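You operate a simulated robot arm through the tools that you are given. There is no shell and no other tool.

The job below is to be done with a simulated robot arm. You get a single attempt, and the scene is never put back.

TASK
Put things in order on the deck of the chassis with the step. At the end: the white strainer from the deck of the chassis with the step stands where the yellow spring clip stood; the gold white-knob pin stands where the blue can (marked "SPARES") stood; the blue can from the deck of the chassis with the step stands where the white pad stood; the yellow spring clip stands where the gold white-knob pin stood; the white pad is on the brown carton; whatever was shut is shut again. Leave all else as you found it, and nothing knocked over.

The check looks at the end state, three seconds after you hand in, the way a careful person would. Anything else that was tipped, shoved, dropped, spilled or broken makes it a failure.

THE ROBOT
A 6-joint arm with a two-finger gripper, fixed in place. Base frame: the origin is on the floor under the middle of its stand, x ahead of it, y to its left, z up; the work surface is at about z = 724. Units: mm, degrees, N and s.
With the tool pointing down near the work surface it reaches from about 360 to 680 mm from the base axis. Its first joint turns from -66.0 to 66.0 degrees. Payload 2.45 kg.
Tool frame: the origin (TCP) lies between the finger pads and is the grasp point; the fingertips stand 30 mm ahead of it; z points along the fingers, y is the line along which they close. The gripper opens to 106 mm; its body begins 79 mm behind the TCP.
Orientation is that of the tool frame in the base frame, as [roll, pitch, yaw] about the fixed x, y, z axes, in that order (R = Rz(yaw) Ry(pitch) Rx(roll)). With the fingers straight down and closing along the base's y, the tool's x points along the base's -x, its y along +y and its z along -z.

THE INTERFACE
- The arm moves only by the tool apply_moves. Its argument "targets" is one flat list of numbers, 7 for each row, row after row: the shift along the tool's x, y, z in mm, then the turn, a rotation vector about the tool's x, y, z in degrees, then the finger opening in mm, from 0 to 106. In form: [x, y, z, wx, wy, wz, grip, x, y, z, wx, wy, wz, grip, ...]. A call has 1 to 20 rows; each row shifts and turns the commanded pose from where the row before left it, along the tool's axes as they then stand. Each row takes 0.2 s and may step no farther than 50 mm and 8.6 degrees from the row before; otherwise, or with a gripper value out of range, the whole call is refused. A pose out of reach is approached as far as the arm can. The call stops where the force on the tool passes 40 N (or 10 N more than at its start, if that is more) or the arm is blocked; 0.2 s more then pass. Each finger travels about 153 mm/s and halts on what it meets, pressing with about 33 N; the grip force reading is that of the motor and also rises with nothing between the fingers. The clock runs only during rows and for 0.2 s after the last one: add rows that do not move to give the fingers time. It gives the time, the measured TCP pose, the force on the tool (base axes), the opening and the grip force at its end, in the units of the frame above (readings bear some noise), with the torque about the TCP (base axes, N m) and any sound that the robot's microphone picked up.
- Cameras (640 x 400 px; columns grow to the right, rows downward): "scene" is fixed at [53.4, 400.4, 1382.9]; the picture's right is [-0.85, -0.52, 0.00], its down [-0.35, 0.58, -0.74] and it looks along [0.39, -0.63, -0.68] (base axes); focal length 336 px, centre (320, 200). "wrist" rides on the gripper at [76, -2, -106] in the tool frame; the picture's right is [0.02, 1.00, 0.00], its down [-0.78, 0.02, -0.62] and it looks along [-0.62, 0.01, 0.78] (tool axes); focal length 247 px, centre (320, 200). There is no depth. A picture from a camera that has moved, and an enlarged one, comes with that camera's place and axes in the base frame and with its lens. The place of the scene camera against the robot may be out by one fixed shift of up to 25 mm in any direction.
- snapshot(camera): a new picture of that camera. It takes no simulated time.
- enlarge(camera, box): a new picture of the part [left, top, right, bottom] of that camera's present view, enlarged. It takes no simulated time.
- hand_in(): hands the job in; it is judged then, once.

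Places have to be worked out from the pictures, the camera data and where the tool is seen. Open the gripper and draw the arm clear of the work before you hand the job in, unless the task says otherwise.

The tools are called as name(argument=value, ...) on one line, values as JSON. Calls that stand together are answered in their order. apply_moves: Moves the arm, as the interface text tells. Its arguments: {"type":"object","properties":{"targets":{"type":"array"}},"required":["targets"]} The other tools are called the same way: snapshot (camera) takes a picture; enlarge (camera, box) takes an enlarged picture of a part of a camera's view; hand_in () hands the job in.

At the start:

```text
clock: 0.0
eef_pos: [300.1, -104.6, 999.0]
tool_rot: [179.9, 0.0, -180.0]
force: [-0.9, -0.1, -0.5]
wrist_torque: [0.0, -0.03, 0.02]
width: 105.7
gripper_force: 0.0
```

scene: 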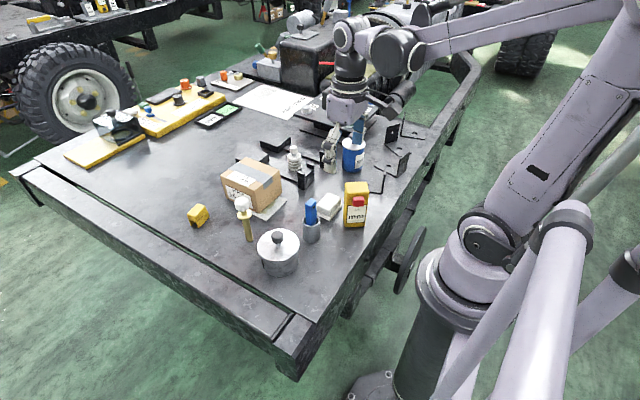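
wrist: 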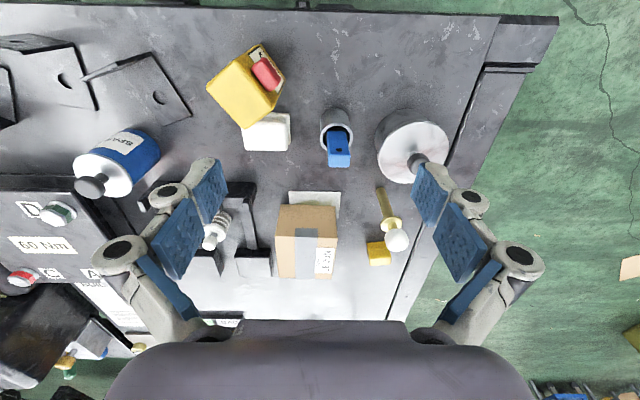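

I'll begin by looking closely at the scene from both cameras before moving anything.

enlarge(camera="scene", box=[170, 100, 430, 290])

enlarge(camera="wrist", box=[50, 20, 470, 290])

enlarge(camera="scene", box=[30, 10, 350, 170])

```text
2.11 times, centred on (300, 195) of scene
camera zoom: at [53.4, 400.4, 1382.9], right [-0.85, -0.52, 0.0], down [-0.35, 0.58, -0.74], along [0.39, -0.63, -0.68], focal length 708 px, centre (362, 210)
```

zoom: 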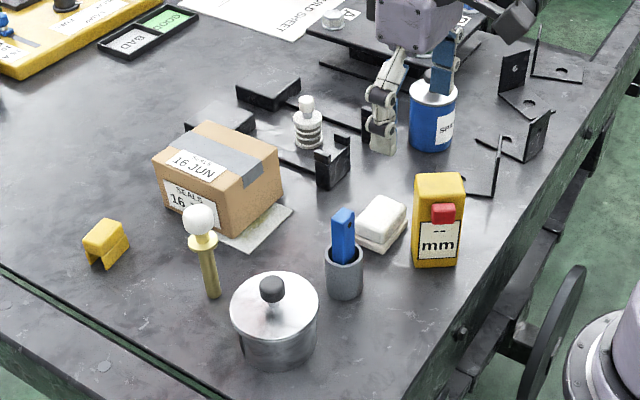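

```text
1.48 times, centred on (260, 155) of wrist
camera zoom: at [224.5, -106.5, 1103.5], right [-0.02, 1.0, 0.0], down [0.78, 0.02, 0.62], along [0.62, 0.01, -0.78], focal length 366 px, centre (409, 267)
```

zoom: 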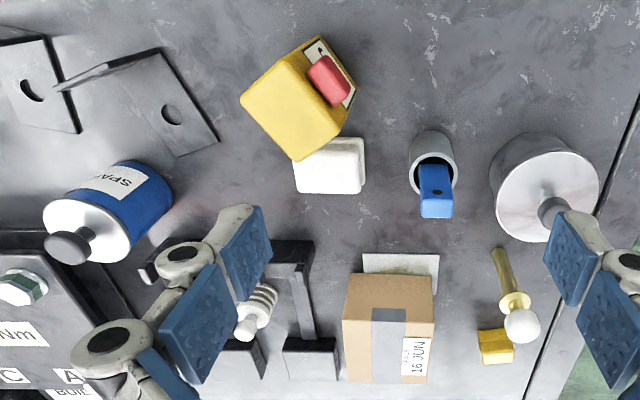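

```text
2.00 times, centred on (190, 90) of scene
camera zoom: at [53.4, 400.4, 1382.9], right [-0.85, -0.52, 0.0], down [-0.35, 0.58, -0.74], along [0.39, -0.63, -0.68], focal length 673 px, centre (580, 420)
```

zoom: 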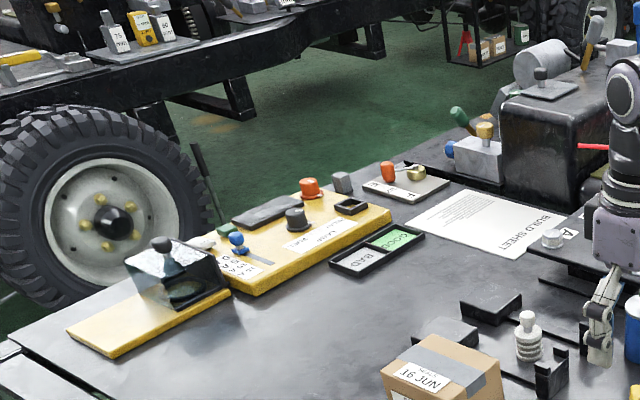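

I need to identify each named object clearly, so I'm zooming into each of them.

enlarge(camera="scene", box=[260, 120, 340, 170])

enlarge(camera="scene", box=[300, 170, 380, 250])

enlarge(camera="scene", box=[180, 150, 300, 225])

enlarge(camera="scene", box=[60, 70, 190, 165])

enlarge(camera="scene", box=[140, 60, 300, 140])

enlarge(camera="scene", box=[240, 0, 420, 110])

enlarge(camera="scene", box=[0, 0, 160, 80])

```text
8.00 times, centred on (300, 145) of scene
camera zoom: at [53.4, 400.4, 1382.9], right [-0.85, -0.52, 0.0], down [-0.35, 0.58, -0.74], along [0.39, -0.63, -0.68], focal length 2692 px, centre (480, 640)
```

zoom: 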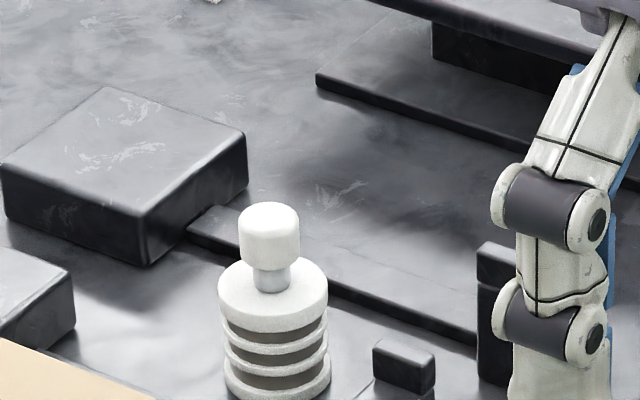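

```text
5.00 times, centred on (340, 210) of scene
camera zoom: at [53.4, 400.4, 1382.9], right [-0.85, -0.52, 0.0], down [-0.35, 0.58, -0.74], along [0.39, -0.63, -0.68], focal length 1682 px, centre (220, 150)
```

zoom: 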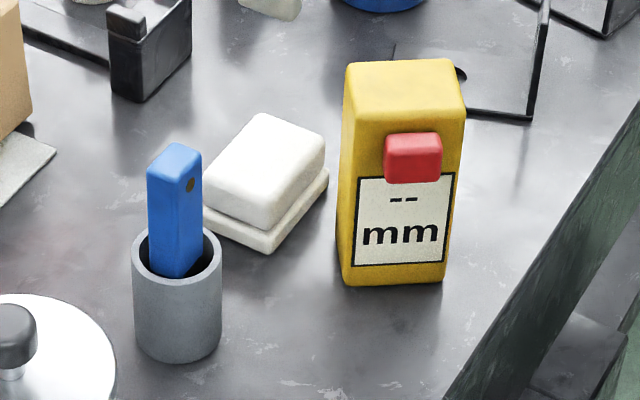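

```text
5.33 times, centred on (240, 188) of scene
camera zoom: at [53.4, 400.4, 1382.9], right [-0.85, -0.52, 0.0], down [-0.35, 0.58, -0.74], along [0.39, -0.63, -0.68], focal length 1795 px, centre (747, 267)
```

zoom: 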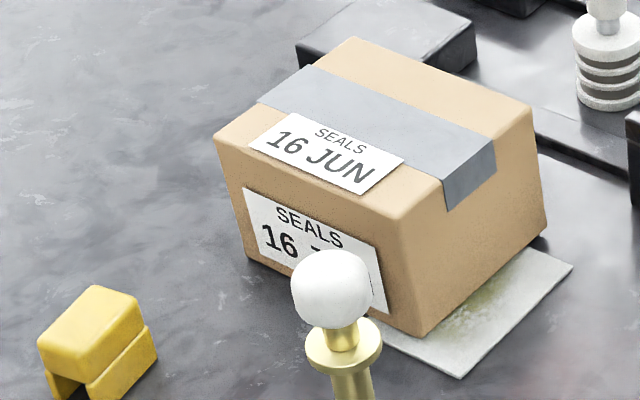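

```text
4.21 times, centred on (125, 118) of scene
camera zoom: at [53.4, 400.4, 1382.9], right [-0.85, -0.52, 0.0], down [-0.35, 0.58, -0.74], along [0.39, -0.63, -0.68], focal length 1417 px, centre (1141, 547)
```

zoom: 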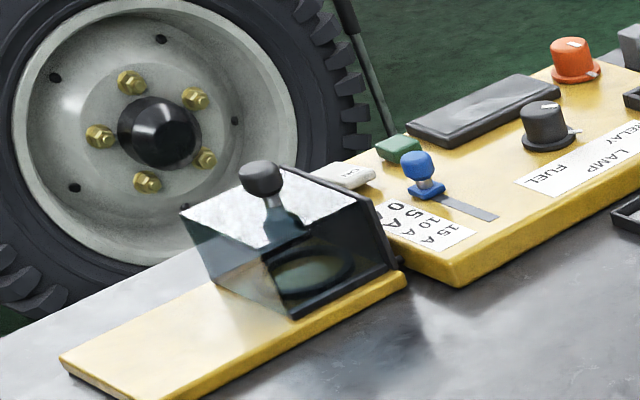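

```text
4.00 times, centred on (220, 100) of scene
camera zoom: at [53.4, 400.4, 1382.9], right [-0.85, -0.52, 0.0], down [-0.35, 0.58, -0.74], along [0.39, -0.63, -0.68], focal length 1346 px, centre (720, 600)
```

zoom: 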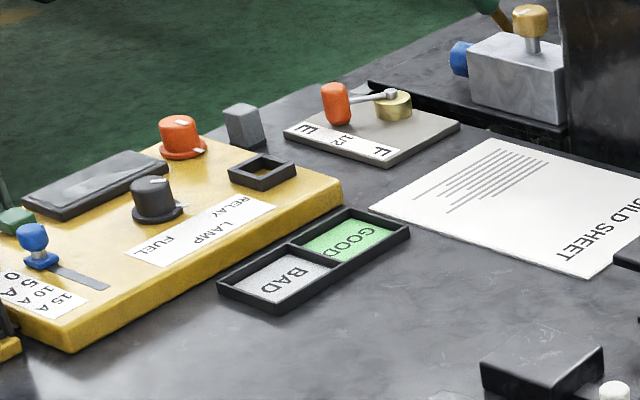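

```text
3.56 times, centred on (330, 55) of scene
camera zoom: at [53.4, 400.4, 1382.9], right [-0.85, -0.52, 0.0], down [-0.35, 0.58, -0.74], along [0.39, -0.63, -0.68], focal length 1196 px, centre (284, 716)
```

zoom: 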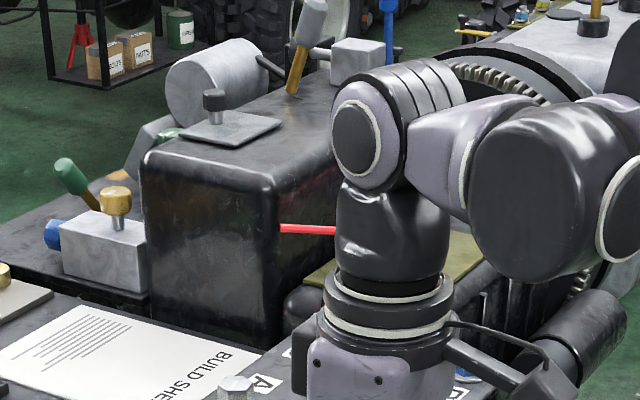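

```text
4.00 times, centred on (80, 40) of scene
camera zoom: at [53.4, 400.4, 1382.9], right [-0.85, -0.52, 0.0], down [-0.35, 0.58, -0.74], along [0.39, -0.63, -0.68], focal length 1346 px, centre (1280, 840)
```

zoom: 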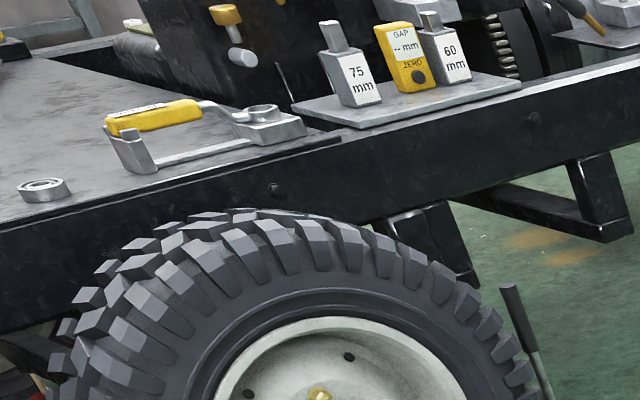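

The strainer is the ribbed white piece among the black blocks, and the pad is the white block beside the yellow "mm" gauge. I'll step the arm forward, still high up, to see things from above.

apply_moves(targets=[-50, 0, 0, 0, 0, 0, 106, -50, 0, 0, 0, 0, 0, 106, -20, 0, 0, 0, 0, 0, 106])

snapshot(camera="wrist")

snapshot(camera="scene")

```text
clock: 0.8
eef_pos: [420.3, -103.8, 999.1]
tool_rot: [179.9, 0.0, -180.0]
force: [-0.2, -0.5, -0.9]
wrist_torque: [-0.02, 0.01, 0.0]
width: 106.0
gripper_force: 0.1
```

```text
taken
camera wrist: at [343.8, -105.5, 1103.7], right [-0.02, 1.0, 0.0], down [0.78, 0.02, 0.62], along [0.62, 0.01, -0.78], focal length 247 px, centre (320, 200)
```

wrist: 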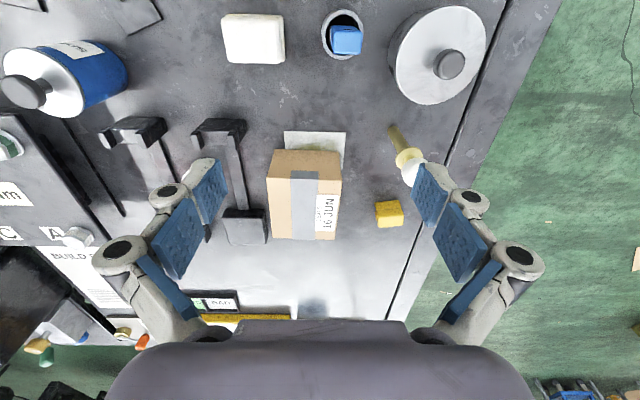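

```text
taken
```

scene: 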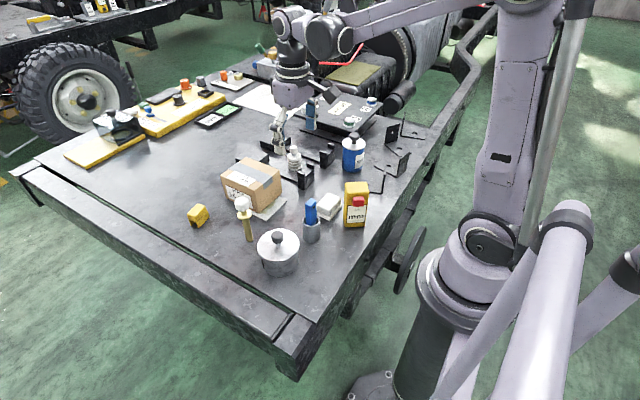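

From here I can measure most things. I'm enlarging parts of the wrist view for accurate edges.

enlarge(camera="wrist", box=[0, 0, 200, 125])

enlarge(camera="wrist", box=[200, 0, 360, 100])

enlarge(camera="wrist", box=[90, 100, 290, 250])

enlarge(camera="wrist", box=[250, 110, 440, 250])

enlarge(camera="scene", box=[240, 90, 440, 210])

```text
3.20 times, centred on (100, 62) of wrist
camera zoom: at [343.8, -105.5, 1103.7], right [-0.02, 1.0, 0.0], down [0.78, 0.02, 0.62], along [0.62, 0.01, -0.78], focal length 790 px, centre (1024, 640)
```

zoom: 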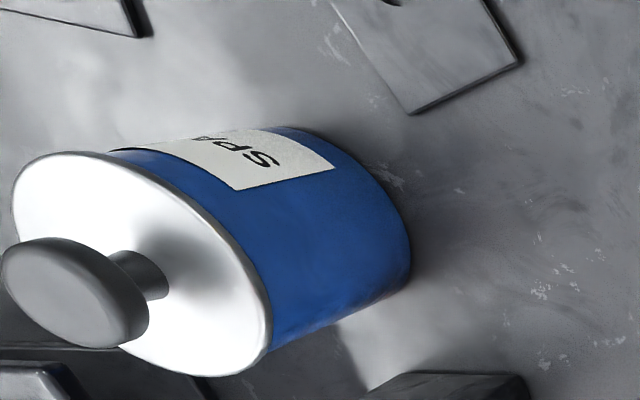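

```text
4.00 times, centred on (280, 50) of wrist
camera zoom: at [343.8, -105.5, 1103.7], right [-0.02, 1.0, 0.0], down [0.78, 0.02, 0.62], along [0.62, 0.01, -0.78], focal length 988 px, centre (480, 800)
```

zoom: 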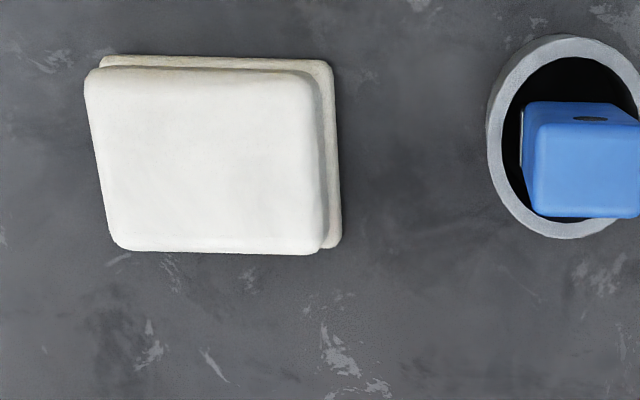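

```text
2.67 times, centred on (190, 175) of wrist
camera zoom: at [343.8, -105.5, 1103.7], right [-0.02, 1.0, 0.0], down [0.78, 0.02, 0.62], along [0.62, 0.01, -0.78], focal length 659 px, centre (667, 267)
```

zoom: 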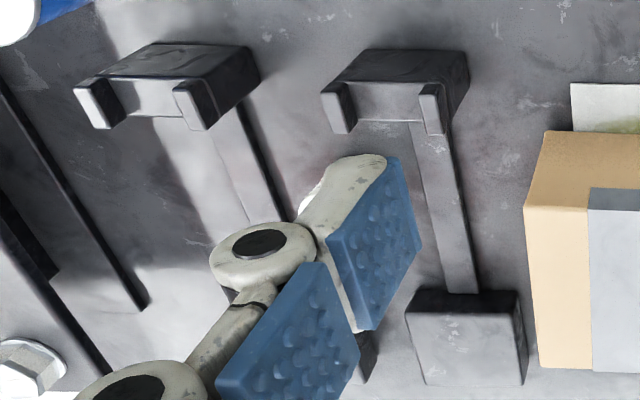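

```text
2.86 times, centred on (345, 180) of wrist
camera zoom: at [343.8, -105.5, 1103.7], right [-0.02, 1.0, 0.0], down [0.78, 0.02, 0.62], along [0.62, 0.01, -0.78], focal length 706 px, centre (249, 257)
```

zoom: 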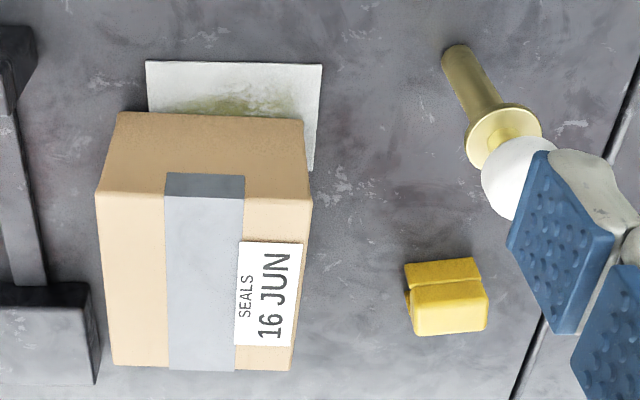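

```text
3.20 times, centred on (340, 150) of scene
camera zoom: at [53.4, 400.4, 1382.9], right [-0.85, -0.52, 0.0], down [-0.35, 0.58, -0.74], along [0.39, -0.63, -0.68], focal length 1077 px, centre (256, 360)
```

zoom: 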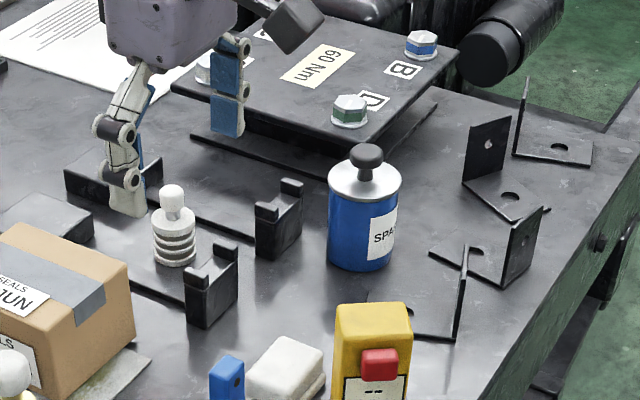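

Measured so far: pad about (380,-185), carton top about (602,-126) at z about 809, pin base about (497,13). I'll move over the can side next to see the can and strainer from nearly overhead.

apply_moves(targets=[-30, -48, 0, 0, 0, 0, 106, -20, -48, 0, 0, 0, 0, 106, 0, -48, 0, 0, 0, 0, 106, 0, -48, 0, 0, 0, 0, 106, 0, -48, 0, 0, 0, 0, 106, 0, -45, 0, 0, 0, 0, 106])

snapshot(camera="wrist")

enlarge(camera="wrist", box=[240, 0, 400, 100])

enlarge(camera="wrist", box=[320, 60, 520, 185])

```text
refused: row 1 steps farther than a row can; nothing moved
```

```text
taken
camera wrist: at [343.8, -105.5, 1103.7], right [-0.02, 1.0, 0.0], down [0.78, 0.02, 0.62], along [0.62, 0.01, -0.78], focal length 247 px, centre (320, 200)
```

wrist: 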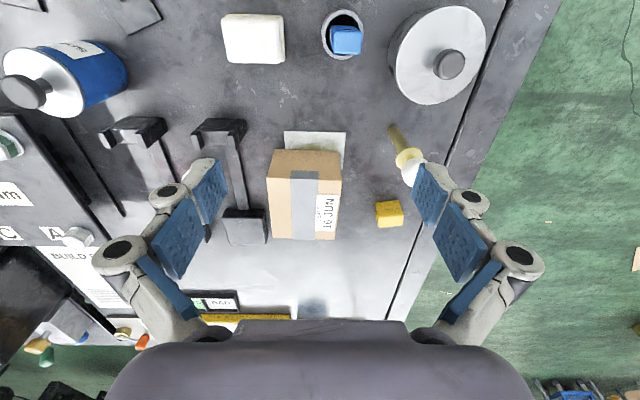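

```text
4.00 times, centred on (320, 50) of wrist
camera zoom: at [343.8, -105.5, 1103.7], right [-0.02, 1.0, 0.0], down [0.78, 0.02, 0.62], along [0.62, 0.01, -0.78], focal length 988 px, centre (320, 800)
```

zoom: 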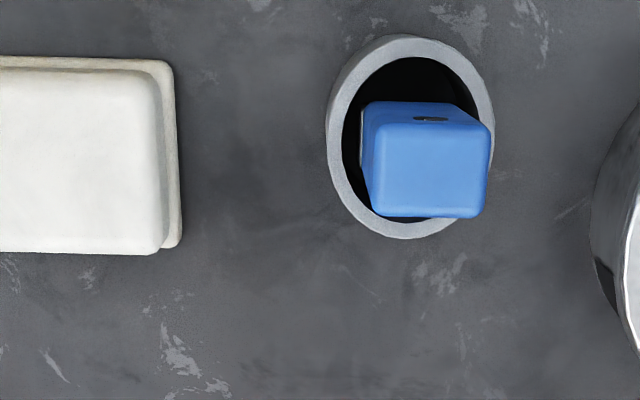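

```text
3.20 times, centred on (420, 122) of wrist
camera zoom: at [343.8, -105.5, 1103.7], right [-0.02, 1.0, 0.0], down [0.78, 0.02, 0.62], along [0.62, 0.01, -0.78], focal length 790 px, centre (0, 448)
```

zoom: 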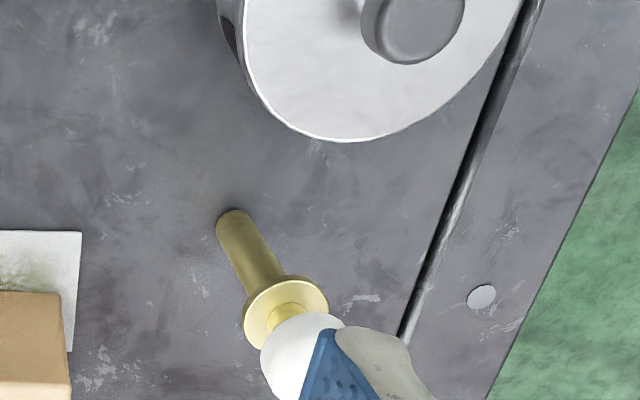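

The first row exceeded 50 mm combined, so nothing moved. I'm repeating the move with shorter steps.

apply_moves(targets=[-10, -45, 0, 0, 0, 0, 106, -10, -45, 0, 0, 0, 0, 106, -10, -45, 0, 0, 0, 0, 106, -10, -45, 0, 0, 0, 0, 106, -10, -45, 0, 0, 0, 0, 106, 0, -45, 0, 0, 0, 0, 106, 0, -10, 0, 0, 0, 0, 106])

snapshot(camera="wrist")

enlarge(camera="wrist", box=[240, 0, 400, 100])

enlarge(camera="wrist", box=[320, 60, 520, 185])

snapshot(camera="scene")

```text
clock: 2.4
eef_pos: [469.3, -384.3, 1000.2]
tool_rot: [179.8, 0.2, -179.9]
force: [-0.3, -0.4, -0.5]
wrist_torque: [-0.01, 0.04, 0.05]
width: 106.0
gripper_force: 0.0
```

```text
taken
camera wrist: at [393.6, -387.0, 1103.5], right [-0.02, 1.0, 0.0], down [0.78, 0.02, 0.62], along [0.62, 0.01, -0.78], focal length 247 px, centre (320, 200)
```

wrist: 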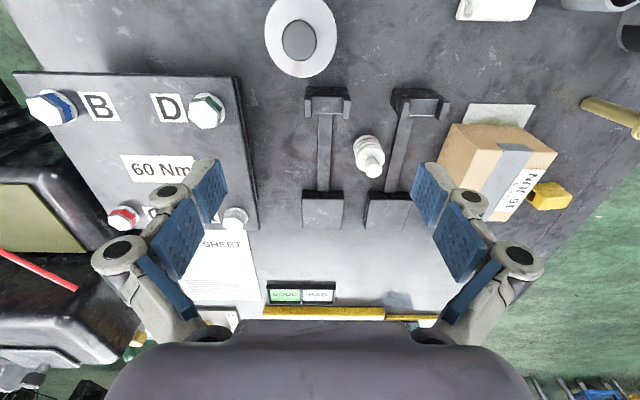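

```text
4.00 times, centred on (320, 50) of wrist
camera zoom: at [393.6, -387.0, 1103.5], right [-0.02, 1.0, 0.0], down [0.78, 0.02, 0.62], along [0.62, 0.01, -0.78], focal length 988 px, centre (320, 800)
```

zoom: 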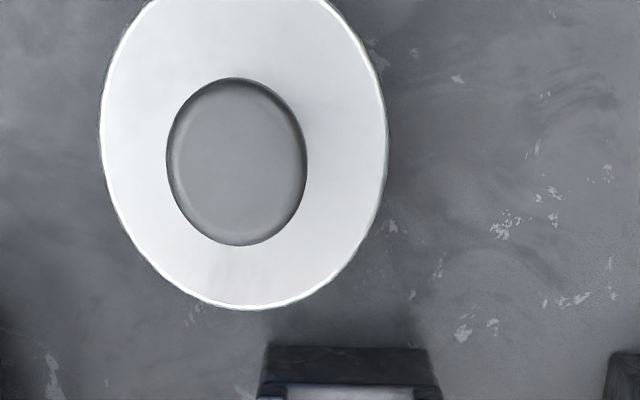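

```text
3.20 times, centred on (420, 122) of wrist
camera zoom: at [393.6, -387.0, 1103.5], right [-0.02, 1.0, 0.0], down [0.78, 0.02, 0.62], along [0.62, 0.01, -0.78], focal length 790 px, centre (0, 448)
```

zoom: 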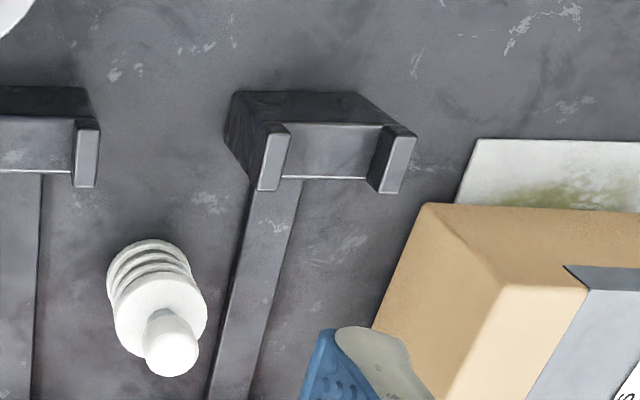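

```text
taken
```

scene: 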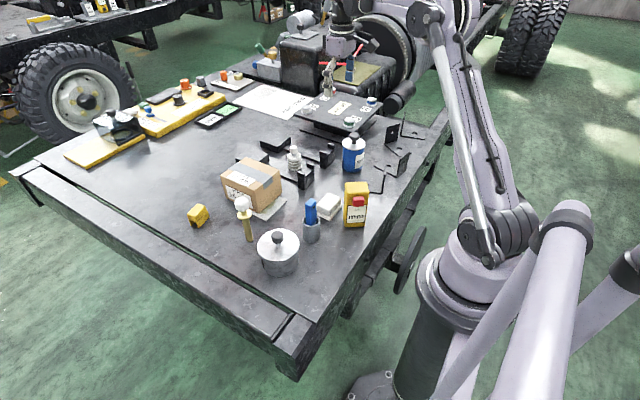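

The can centre comes out near (420,-405) and the strainer near (580,-307). I want to see the finger shape before planning grips, so I'm enlarging the gripper in the scene view.

enlarge(camera="scene", box=[300, 20, 400, 100])

enlarge(camera="scene", box=[250, 100, 410, 200])

enlarge(camera="wrist", box=[80, 140, 560, 400])

```text
5.00 times, centred on (350, 60) of scene
camera zoom: at [53.4, 400.4, 1382.9], right [-0.85, -0.52, 0.0], down [-0.35, 0.58, -0.74], along [0.39, -0.63, -0.68], focal length 1682 px, centre (170, 900)
```

zoom: 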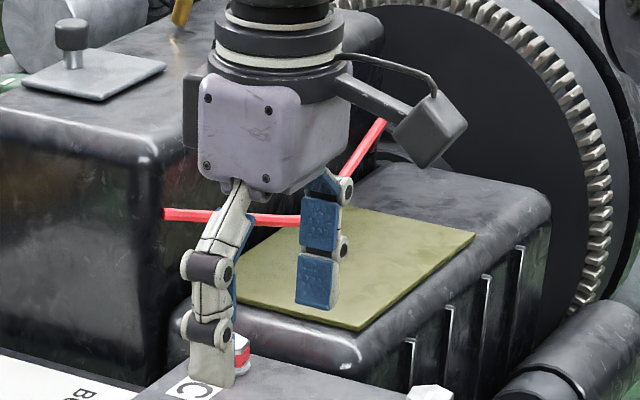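

```text
4.00 times, centred on (330, 150) of scene
camera zoom: at [53.4, 400.4, 1382.9], right [-0.85, -0.52, 0.0], down [-0.35, 0.58, -0.74], along [0.39, -0.63, -0.68], focal length 1346 px, centre (280, 400)
```

zoom: 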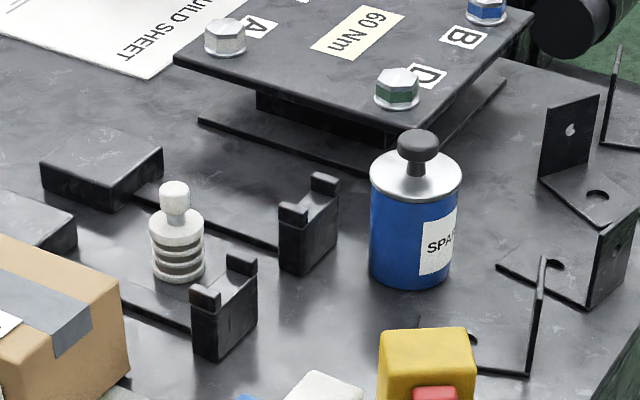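

```text
1.33 times, centred on (320, 270) of wrist
camera zoom: at [393.6, -387.0, 1103.5], right [-0.02, 1.0, 0.0], down [0.78, 0.02, 0.62], along [0.62, 0.01, -0.78], focal length 329 px, centre (320, 107)
```

zoom: 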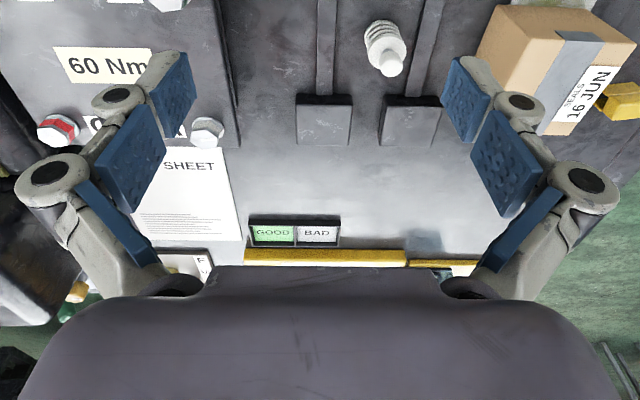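

The fingers have long flat pads with protruding knuckles, so tight spots need narrow openings. I'm moving to a closer overhead view of the pad, gauge and cup.

apply_moves(targets=[6, 40, 20, 0, 0, 0, 106, 6, 40, 20, 0, 0, 0, 106, 6, 40, 20, 0, 0, 0, 106, 6, 40, 20, 0, 0, 0, 106, 6, 40, 20, 0, 0, 0, 106])

snapshot(camera="wrist")

enlarge(camera="wrist", box=[240, 0, 480, 150])

enlarge(camera="scene", box=[280, 90, 440, 230])

```text
clock: 3.6
eef_pos: [441.4, -185.4, 899.6]
tool_rot: [180.0, 0.1, -180.0]
force: [0.0, 0.4, -0.5]
wrist_torque: [0.0, 0.01, -0.01]
width: 105.9
gripper_force: 0.0
```

```text
taken
camera wrist: at [366.1, -186.2, 1005.6], right [-0.02, 1.0, 0.0], down [0.78, 0.02, 0.62], along [0.62, 0.01, -0.78], focal length 247 px, centre (320, 200)
```

wrist: 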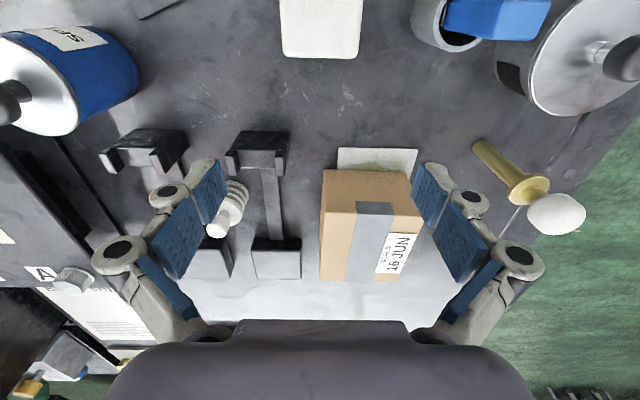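

```text
2.67 times, centred on (360, 75) of wrist
camera zoom: at [366.1, -186.2, 1005.6], right [-0.02, 1.0, 0.0], down [0.78, 0.02, 0.62], along [0.62, 0.01, -0.78], focal length 659 px, centre (213, 533)
```

zoom: 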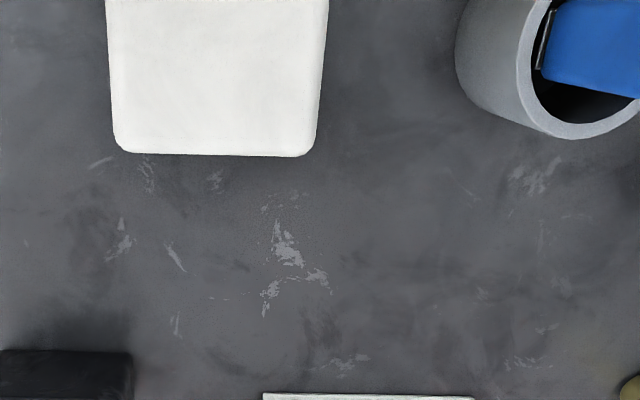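

```text
2.86 times, centred on (360, 160) of scene
camera zoom: at [53.4, 400.4, 1382.9], right [-0.85, -0.52, 0.0], down [-0.35, 0.58, -0.74], along [0.39, -0.63, -0.68], focal length 961 px, centre (206, 314)
```

zoom: 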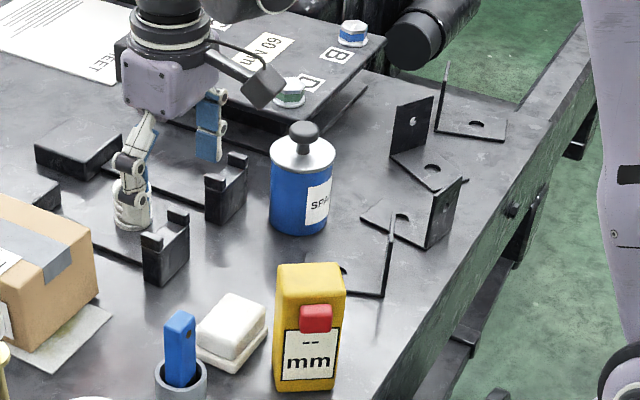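

Pad is centred at about (381,-185), roughly 70x50 mm, with the cup's edge at y about -102. Next I check the gauge's position and height, since the camera mount will pass over it.

apply_moves(targets=[45, 0, -15, 0, 0, 0, 106, 45, 0, -15, 0, 0, 0, 106, 45, 0, -15, 0, 0, 0, 106])

snapshot(camera="wrist")

enlarge(camera="wrist", box=[240, 0, 440, 125])

enlarge(camera="scene", box=[200, 130, 400, 280])

```text
clock: 4.4
eef_pos: [306.1, -182.4, 943.6]
tool_rot: [179.9, 0.0, -180.0]
force: [0.3, -0.6, -0.2]
wrist_torque: [-0.01, 0.01, -0.02]
width: 105.9
gripper_force: 0.0
```

```text
taken
camera wrist: at [231.5, -184.5, 1048.1], right [-0.02, 1.0, 0.0], down [0.78, 0.02, 0.62], along [0.62, 0.01, -0.78], focal length 247 px, centre (320, 200)
```

wrist: 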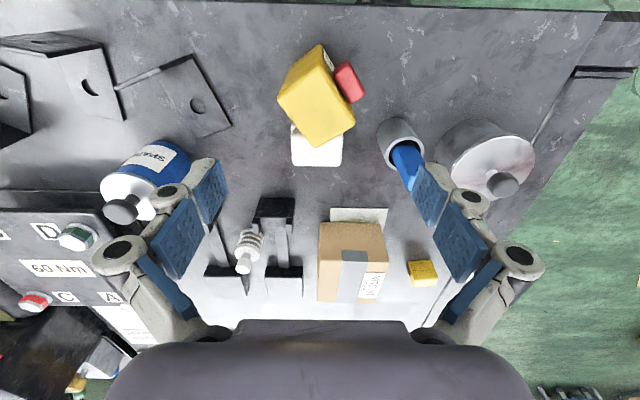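

```text
3.20 times, centred on (340, 62) of wrist
camera zoom: at [231.5, -184.5, 1048.1], right [-0.02, 1.0, 0.0], down [0.78, 0.02, 0.62], along [0.62, 0.01, -0.78], focal length 790 px, centre (256, 640)
```

zoom: 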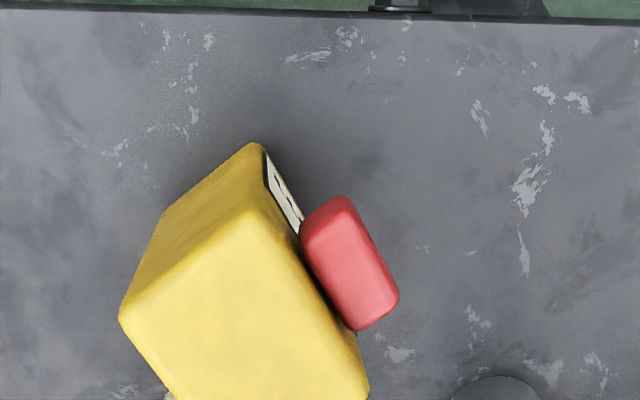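

```text
2.67 times, centred on (300, 205) of scene
camera zoom: at [53.4, 400.4, 1382.9], right [-0.85, -0.52, 0.0], down [-0.35, 0.58, -0.74], along [0.39, -0.63, -0.68], focal length 897 px, centre (373, 187)
```

zoom: 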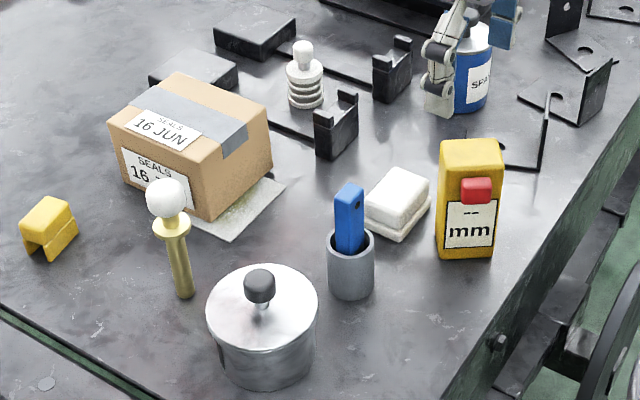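

The gauge top is at z about 845, with its nearest corner at (328,-187). I'll move above the pad with a reduced opening of about 84 mm, then check alignment.

apply_moves(targets=[-25.6, -0.9, 24, 0, 0, 0, 84, -25.6, -0.9, 24, 0, 0, 0, 84, -25.7, -0.9, 24, 0, 0, 0, 84, 0, 0, 0, 0, 0, 0, 84])

snapshot(camera="wrist")

snapshot(camera="scene")

```text
clock: 5.4
eef_pos: [380.7, -186.9, 870.7]
tool_rot: [179.9, 0.1, 180.0]
force: [0.1, -0.2, 0.1]
wrist_torque: [0.03, -0.01, -0.02]
width: 84.1
gripper_force: 0.0
```

```text
taken
camera wrist: at [305.2, -188.6, 975.1], right [-0.02, 1.0, 0.0], down [0.78, 0.02, 0.62], along [0.62, 0.01, -0.78], focal length 247 px, centre (320, 200)
```

wrist: 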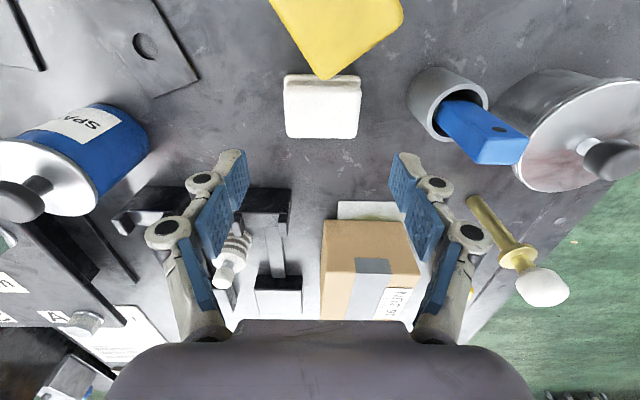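

```text
taken
```

scene: 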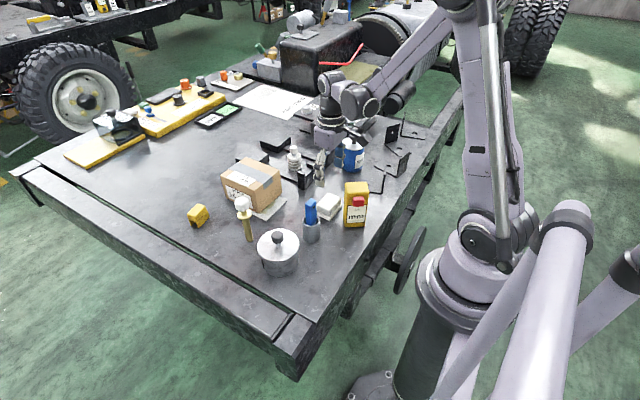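

Pad sits at y about -185, with the gripper about 2 mm off. I'm correcting that and descending to about z=769, so the fingertips are about 15 mm above the deck.

apply_moves(targets=[-1, 2, 30, 0, 0, 0, 84, -1, 0, 30, 0, 0, 0, 84, 0, 0, 25, 0, 0, 0, 84, 0, 0, 16, 0, 0, 0, 84, 0, 0, 0, 0, 0, 0, 84])

snapshot(camera="wrist")

enlarge(camera="scene", box=[280, 130, 400, 250])

```text
clock: 6.6
eef_pos: [384.0, -185.3, 770.4]
tool_rot: [179.8, 0.1, -180.0]
force: [-0.3, 0.2, -0.2]
wrist_torque: [-0.04, 0.0, 0.0]
width: 83.9
gripper_force: 0.1
```

```text
taken
camera wrist: at [309.8, -187.1, 875.2], right [-0.02, 1.0, 0.0], down [0.78, 0.02, 0.62], along [0.62, 0.01, -0.78], focal length 247 px, centre (320, 200)
```

wrist: 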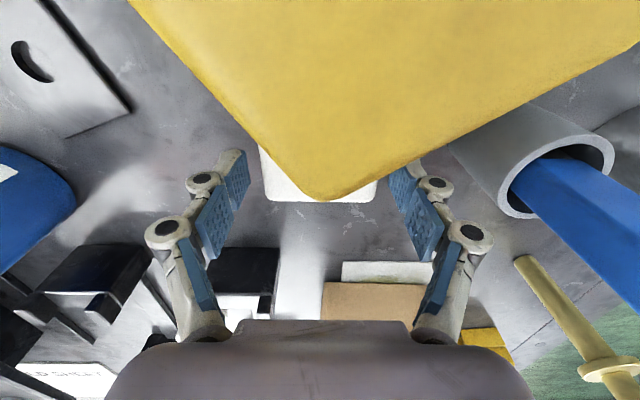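

```text
3.33 times, centred on (340, 190) of scene
camera zoom: at [53.4, 400.4, 1382.9], right [-0.85, -0.52, 0.0], down [-0.35, 0.58, -0.74], along [0.39, -0.63, -0.68], focal length 1122 px, centre (253, 233)
```

zoom: 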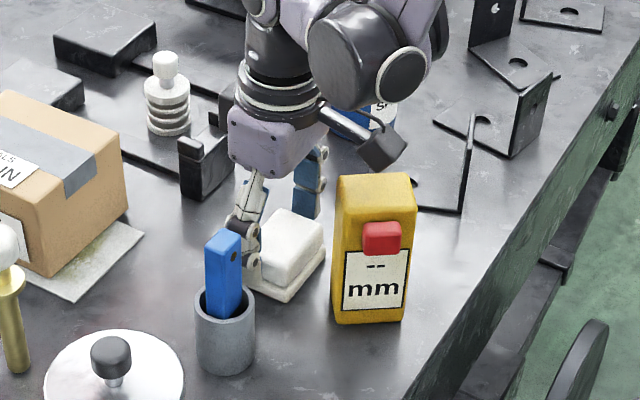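

Clear of the gauge and cup, with the pad centred between the fingers. I close on it now.

apply_moves(targets=[0, 0, 0, 0, 0, 0, 60, 0, 0, 0, 0, 0, 0, 55, 0, 0, 0, 0, 0, 0, 55])

snapshot(camera="wrist")

```text
clock: 7.4
eef_pos: [385.7, -185.7, 770.3]
tool_rot: [179.8, 0.1, -179.9]
force: [0.0, 0.4, 1.4]
wrist_torque: [0.05, 0.05, 0.03]
width: 64.5
gripper_force: 32.9
```

```text
taken
camera wrist: at [309.9, -187.0, 875.5], right [-0.02, 1.0, 0.0], down [0.78, 0.02, 0.62], along [0.62, 0.01, -0.78], focal length 247 px, centre (320, 200)
```

wrist: 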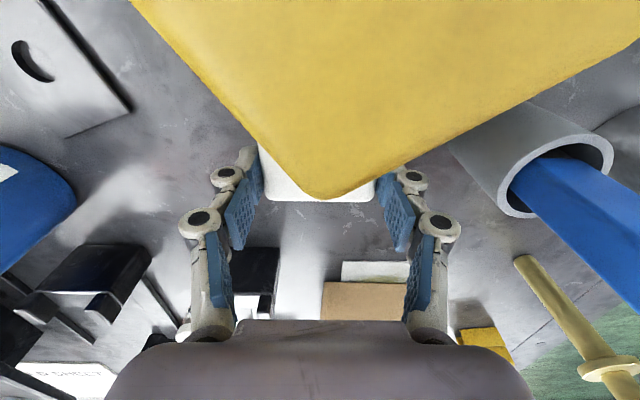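

Gripped at 64.5 mm width with 33 N. I lift it gently straight up and check the hold.

apply_moves(targets=[0, 0, -5, 0, 0, 0, 55, 0, 0, -10, 0, 0, 0, 55, 0, 0, -20, 0, 0, 0, 55, 0, 0, -30, 0, 0, 0, 55, 0, 0, -30, 0, 0, 0, 55, 0, 0, -30, 0, 0, 0, 55])

snapshot(camera="wrist")

enlarge(camera="scene", box=[260, 90, 420, 250])

```text
clock: 8.8
eef_pos: [383.4, -185.3, 897.4]
tool_rot: [180.0, 0.1, -180.0]
force: [0.4, 0.4, -0.2]
wrist_torque: [-0.01, -0.02, -0.02]
width: 64.8
gripper_force: 33.0
```

```text
taken
camera wrist: at [307.9, -187.7, 1001.4], right [-0.02, 1.0, 0.0], down [0.78, 0.02, 0.62], along [0.62, 0.01, -0.78], focal length 247 px, centre (320, 200)
```

wrist: 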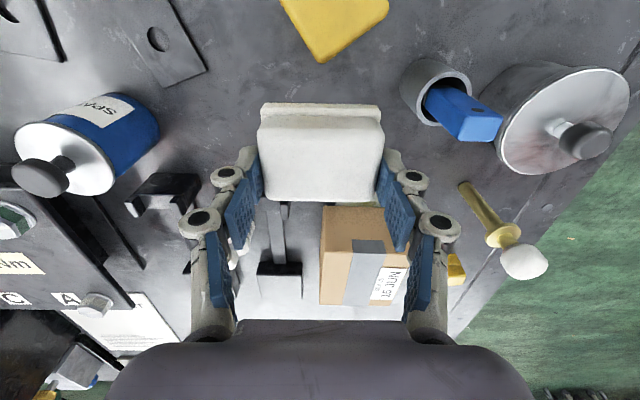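

```text
2.50 times, centred on (340, 170) of scene
camera zoom: at [53.4, 400.4, 1382.9], right [-0.85, -0.52, 0.0], down [-0.35, 0.58, -0.74], along [0.39, -0.63, -0.68], focal length 841 px, centre (270, 275)
```

zoom: 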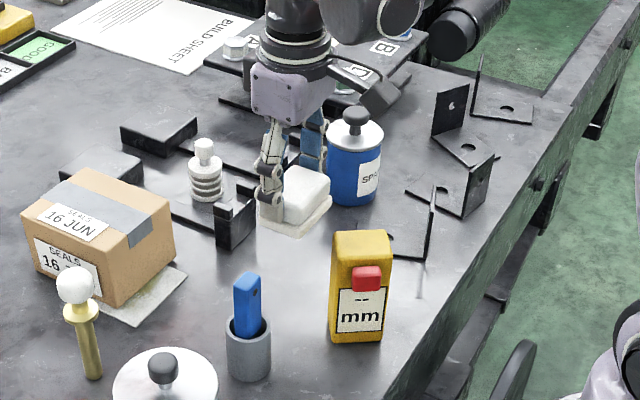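

The pad is held level, its underside about 46 mm below the TCP. I'm carrying it at z about 897 over to the carton's middle.

apply_moves(targets=[-30, 8, 0, 0, 0, 0, 55, -38, 10, 0, 0, 0, 0, 55, -38, 10, 0, 0, 0, 0, 55, -38, 10, 0, 0, 0, 0, 55, -38, 10, 0, 0, 0, 0, 55, -38, 11, 0, 0, 0, 0, 55, 0, 0, 0, 0, 0, 0, 55])

snapshot(camera="wrist")

enlarge(camera="scene", box=[180, 80, 340, 240])

```text
clock: 10.4
eef_pos: [609.4, -125.2, 893.8]
tool_rot: [179.9, 0.1, -180.0]
force: [0.4, -0.4, -0.1]
wrist_torque: [0.01, 0.0, 0.0]
width: 64.8
gripper_force: 33.2
```

```text
taken
camera wrist: at [533.0, -126.8, 998.9], right [-0.02, 1.0, 0.0], down [0.78, 0.02, 0.62], along [0.62, 0.01, -0.78], focal length 247 px, centre (320, 200)
```

wrist: 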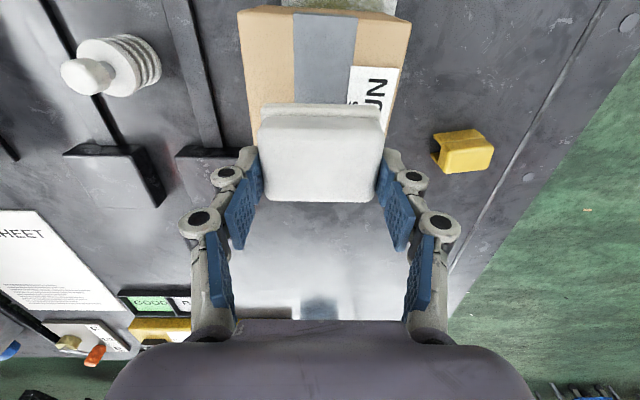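

```text
2.50 times, centred on (260, 160) of scene
camera zoom: at [53.4, 400.4, 1382.9], right [-0.85, -0.52, 0.0], down [-0.35, 0.58, -0.74], along [0.39, -0.63, -0.68], focal length 841 px, centre (470, 300)
```

zoom: 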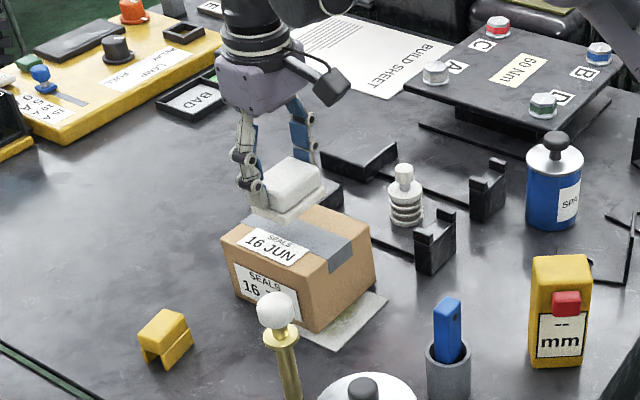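

Pad is over the carton with a clear drop below it. I lower most of the way while shifting about 4 mm back toward the carton's centre.

apply_moves(targets=[2, -1, 12, 0, 0, 0, 55, 2, 0, 12, 0, 0, 0, 55, 0, 0, 8, 0, 0, 0, 55, 0, 0, 0, 0, 0, 0, 55])

enlarge(camera="scene", box=[210, 120, 310, 220])

```text
clock: 11.4
eef_pos: [602.7, -126.2, 863.7]
tool_rot: [179.9, 0.1, -179.9]
force: [-0.3, -0.4, -0.2]
wrist_torque: [0.0, 0.01, -0.02]
width: 64.8
gripper_force: 33.3
```

```text
4.00 times, centred on (260, 170) of scene
camera zoom: at [53.4, 400.4, 1382.9], right [-0.85, -0.52, 0.0], down [-0.35, 0.58, -0.74], along [0.39, -0.63, -0.68], focal length 1346 px, centre (560, 320)
```

zoom: 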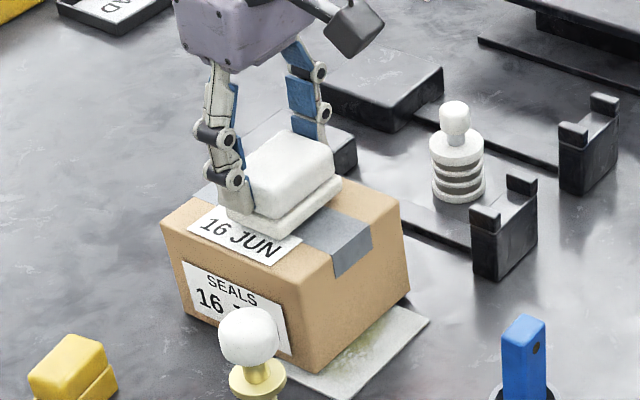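

The pad is just above the carton top. I continue down in small steps, watching for the contact force.

apply_moves(targets=[0, 0, 2, 0, 0, 0, 55, 0, 0, 2, 0, 0, 0, 55, 0, 0, 2, 0, 0, 0, 55, 0, 0, 0, 0, 0, 0, 55])

```text
clock: 12.4
eef_pos: [600.2, -127.0, 858.4]
tool_rot: [179.8, 0.1, 180.0]
force: [0.9, 0.1, 5.8]
wrist_torque: [0.01, 0.21, -0.01]
width: 65.0
gripper_force: 32.9
```

A 5.8 N upward force shows the pad is touching the carton. I open the fingers and check before rising.

apply_moves(targets=[0, 0, 0, 0, 0, 0, 68, 0, 0, 0, 0, 0, 0, 74, 0, 0, 0, 0, 0, 0, 80, 0, 0, 0, 0, 0, 0, 80])

snapshot(camera="wrist")

enlarge(camera="scene", box=[210, 120, 310, 220])

```text
clock: 13.4
eef_pos: [599.9, -127.3, 859.2]
tool_rot: [179.9, 0.1, 179.9]
force: [0.3, -0.7, 0.1]
wrist_torque: [0.0, 0.01, 0.03]
width: 80.2
gripper_force: 0.1
```

```text
taken
camera wrist: at [525.5, -128.5, 963.2], right [-0.02, 1.0, 0.0], down [0.78, 0.02, 0.62], along [0.62, 0.01, -0.78], focal length 247 px, centre (320, 200)
```

wrist: 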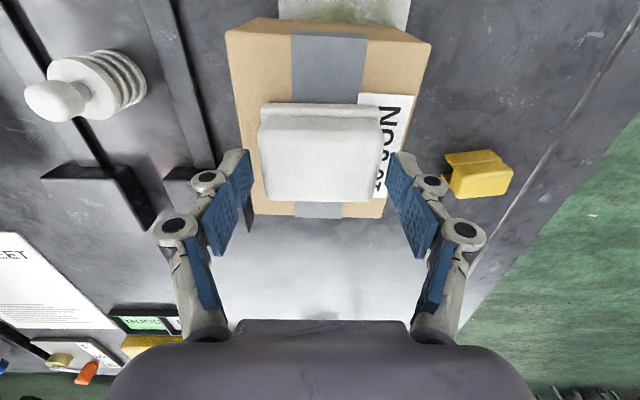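

```text
4.00 times, centred on (260, 170) of scene
camera zoom: at [53.4, 400.4, 1382.9], right [-0.85, -0.52, 0.0], down [-0.35, 0.58, -0.74], along [0.39, -0.63, -0.68], focal length 1346 px, centre (560, 320)
```

zoom: 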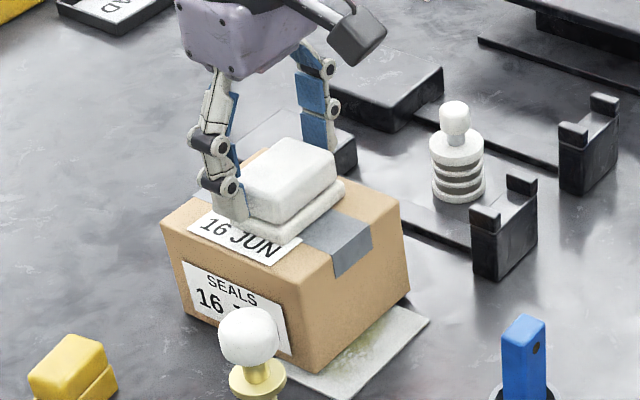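

The pad rests flat and centred on the carton. I back off straight up and look around from here at the pin, clip and strainer.

apply_moves(targets=[0, 0, -10, 0, 0, 0, 84, 0, 0, -20, 0, 0, 0, 84, 0, 0, -35, 0, 0, 0, 84, 0, 0, -35, 0, 0, 0, 84, 0, 0, 0, 0, 0, 0, 84])

snapshot(camera="wrist")

enlarge(camera="wrist", box=[400, 80, 560, 200])

enlarge(camera="wrist", box=[40, 0, 240, 160])

```text
clock: 14.6
eef_pos: [600.8, -125.9, 957.6]
tool_rot: [179.9, 0.1, 180.0]
force: [0.3, -0.4, 0.3]
wrist_torque: [0.0, 0.0, 0.01]
width: 84.1
gripper_force: 0.1
```

```text
taken
camera wrist: at [524.9, -127.6, 1063.1], right [-0.02, 1.0, 0.0], down [0.78, 0.02, 0.62], along [0.62, 0.01, -0.78], focal length 247 px, centre (320, 200)
```

wrist: 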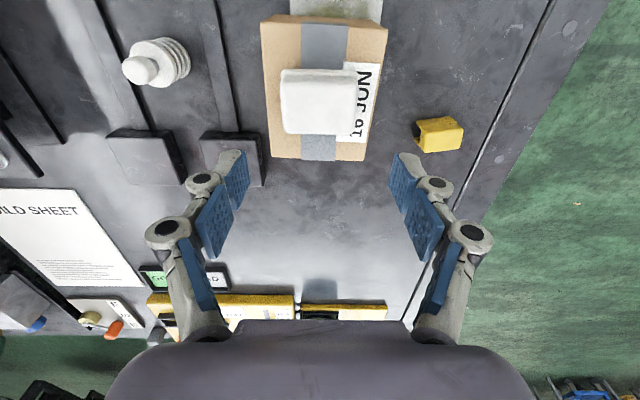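

```text
3.33 times, centred on (480, 140) of wrist
camera zoom: at [524.9, -127.6, 1063.1], right [-0.02, 1.0, 0.0], down [0.78, 0.02, 0.62], along [0.62, 0.01, -0.78], focal length 823 px, centre (-213, 400)
```

zoom: 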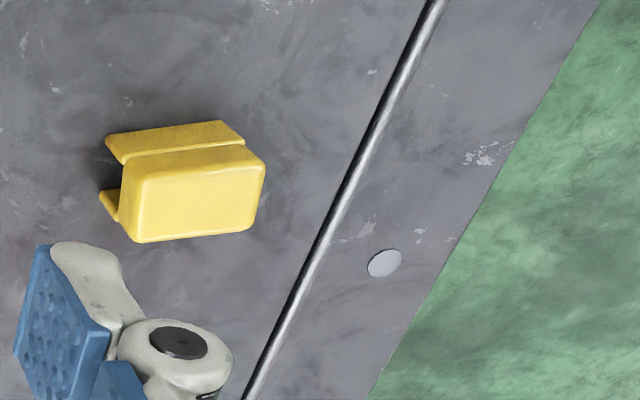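

```text
2.50 times, centred on (140, 80) of wrist
camera zoom: at [524.9, -127.6, 1063.1], right [-0.02, 1.0, 0.0], down [0.78, 0.02, 0.62], along [0.62, 0.01, -0.78], focal length 617 px, centre (770, 500)
```

zoom: 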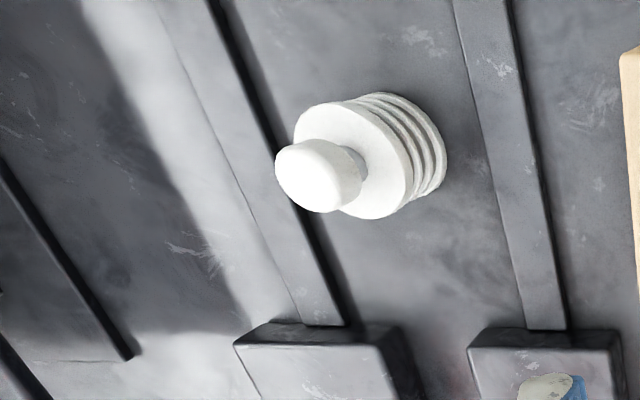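

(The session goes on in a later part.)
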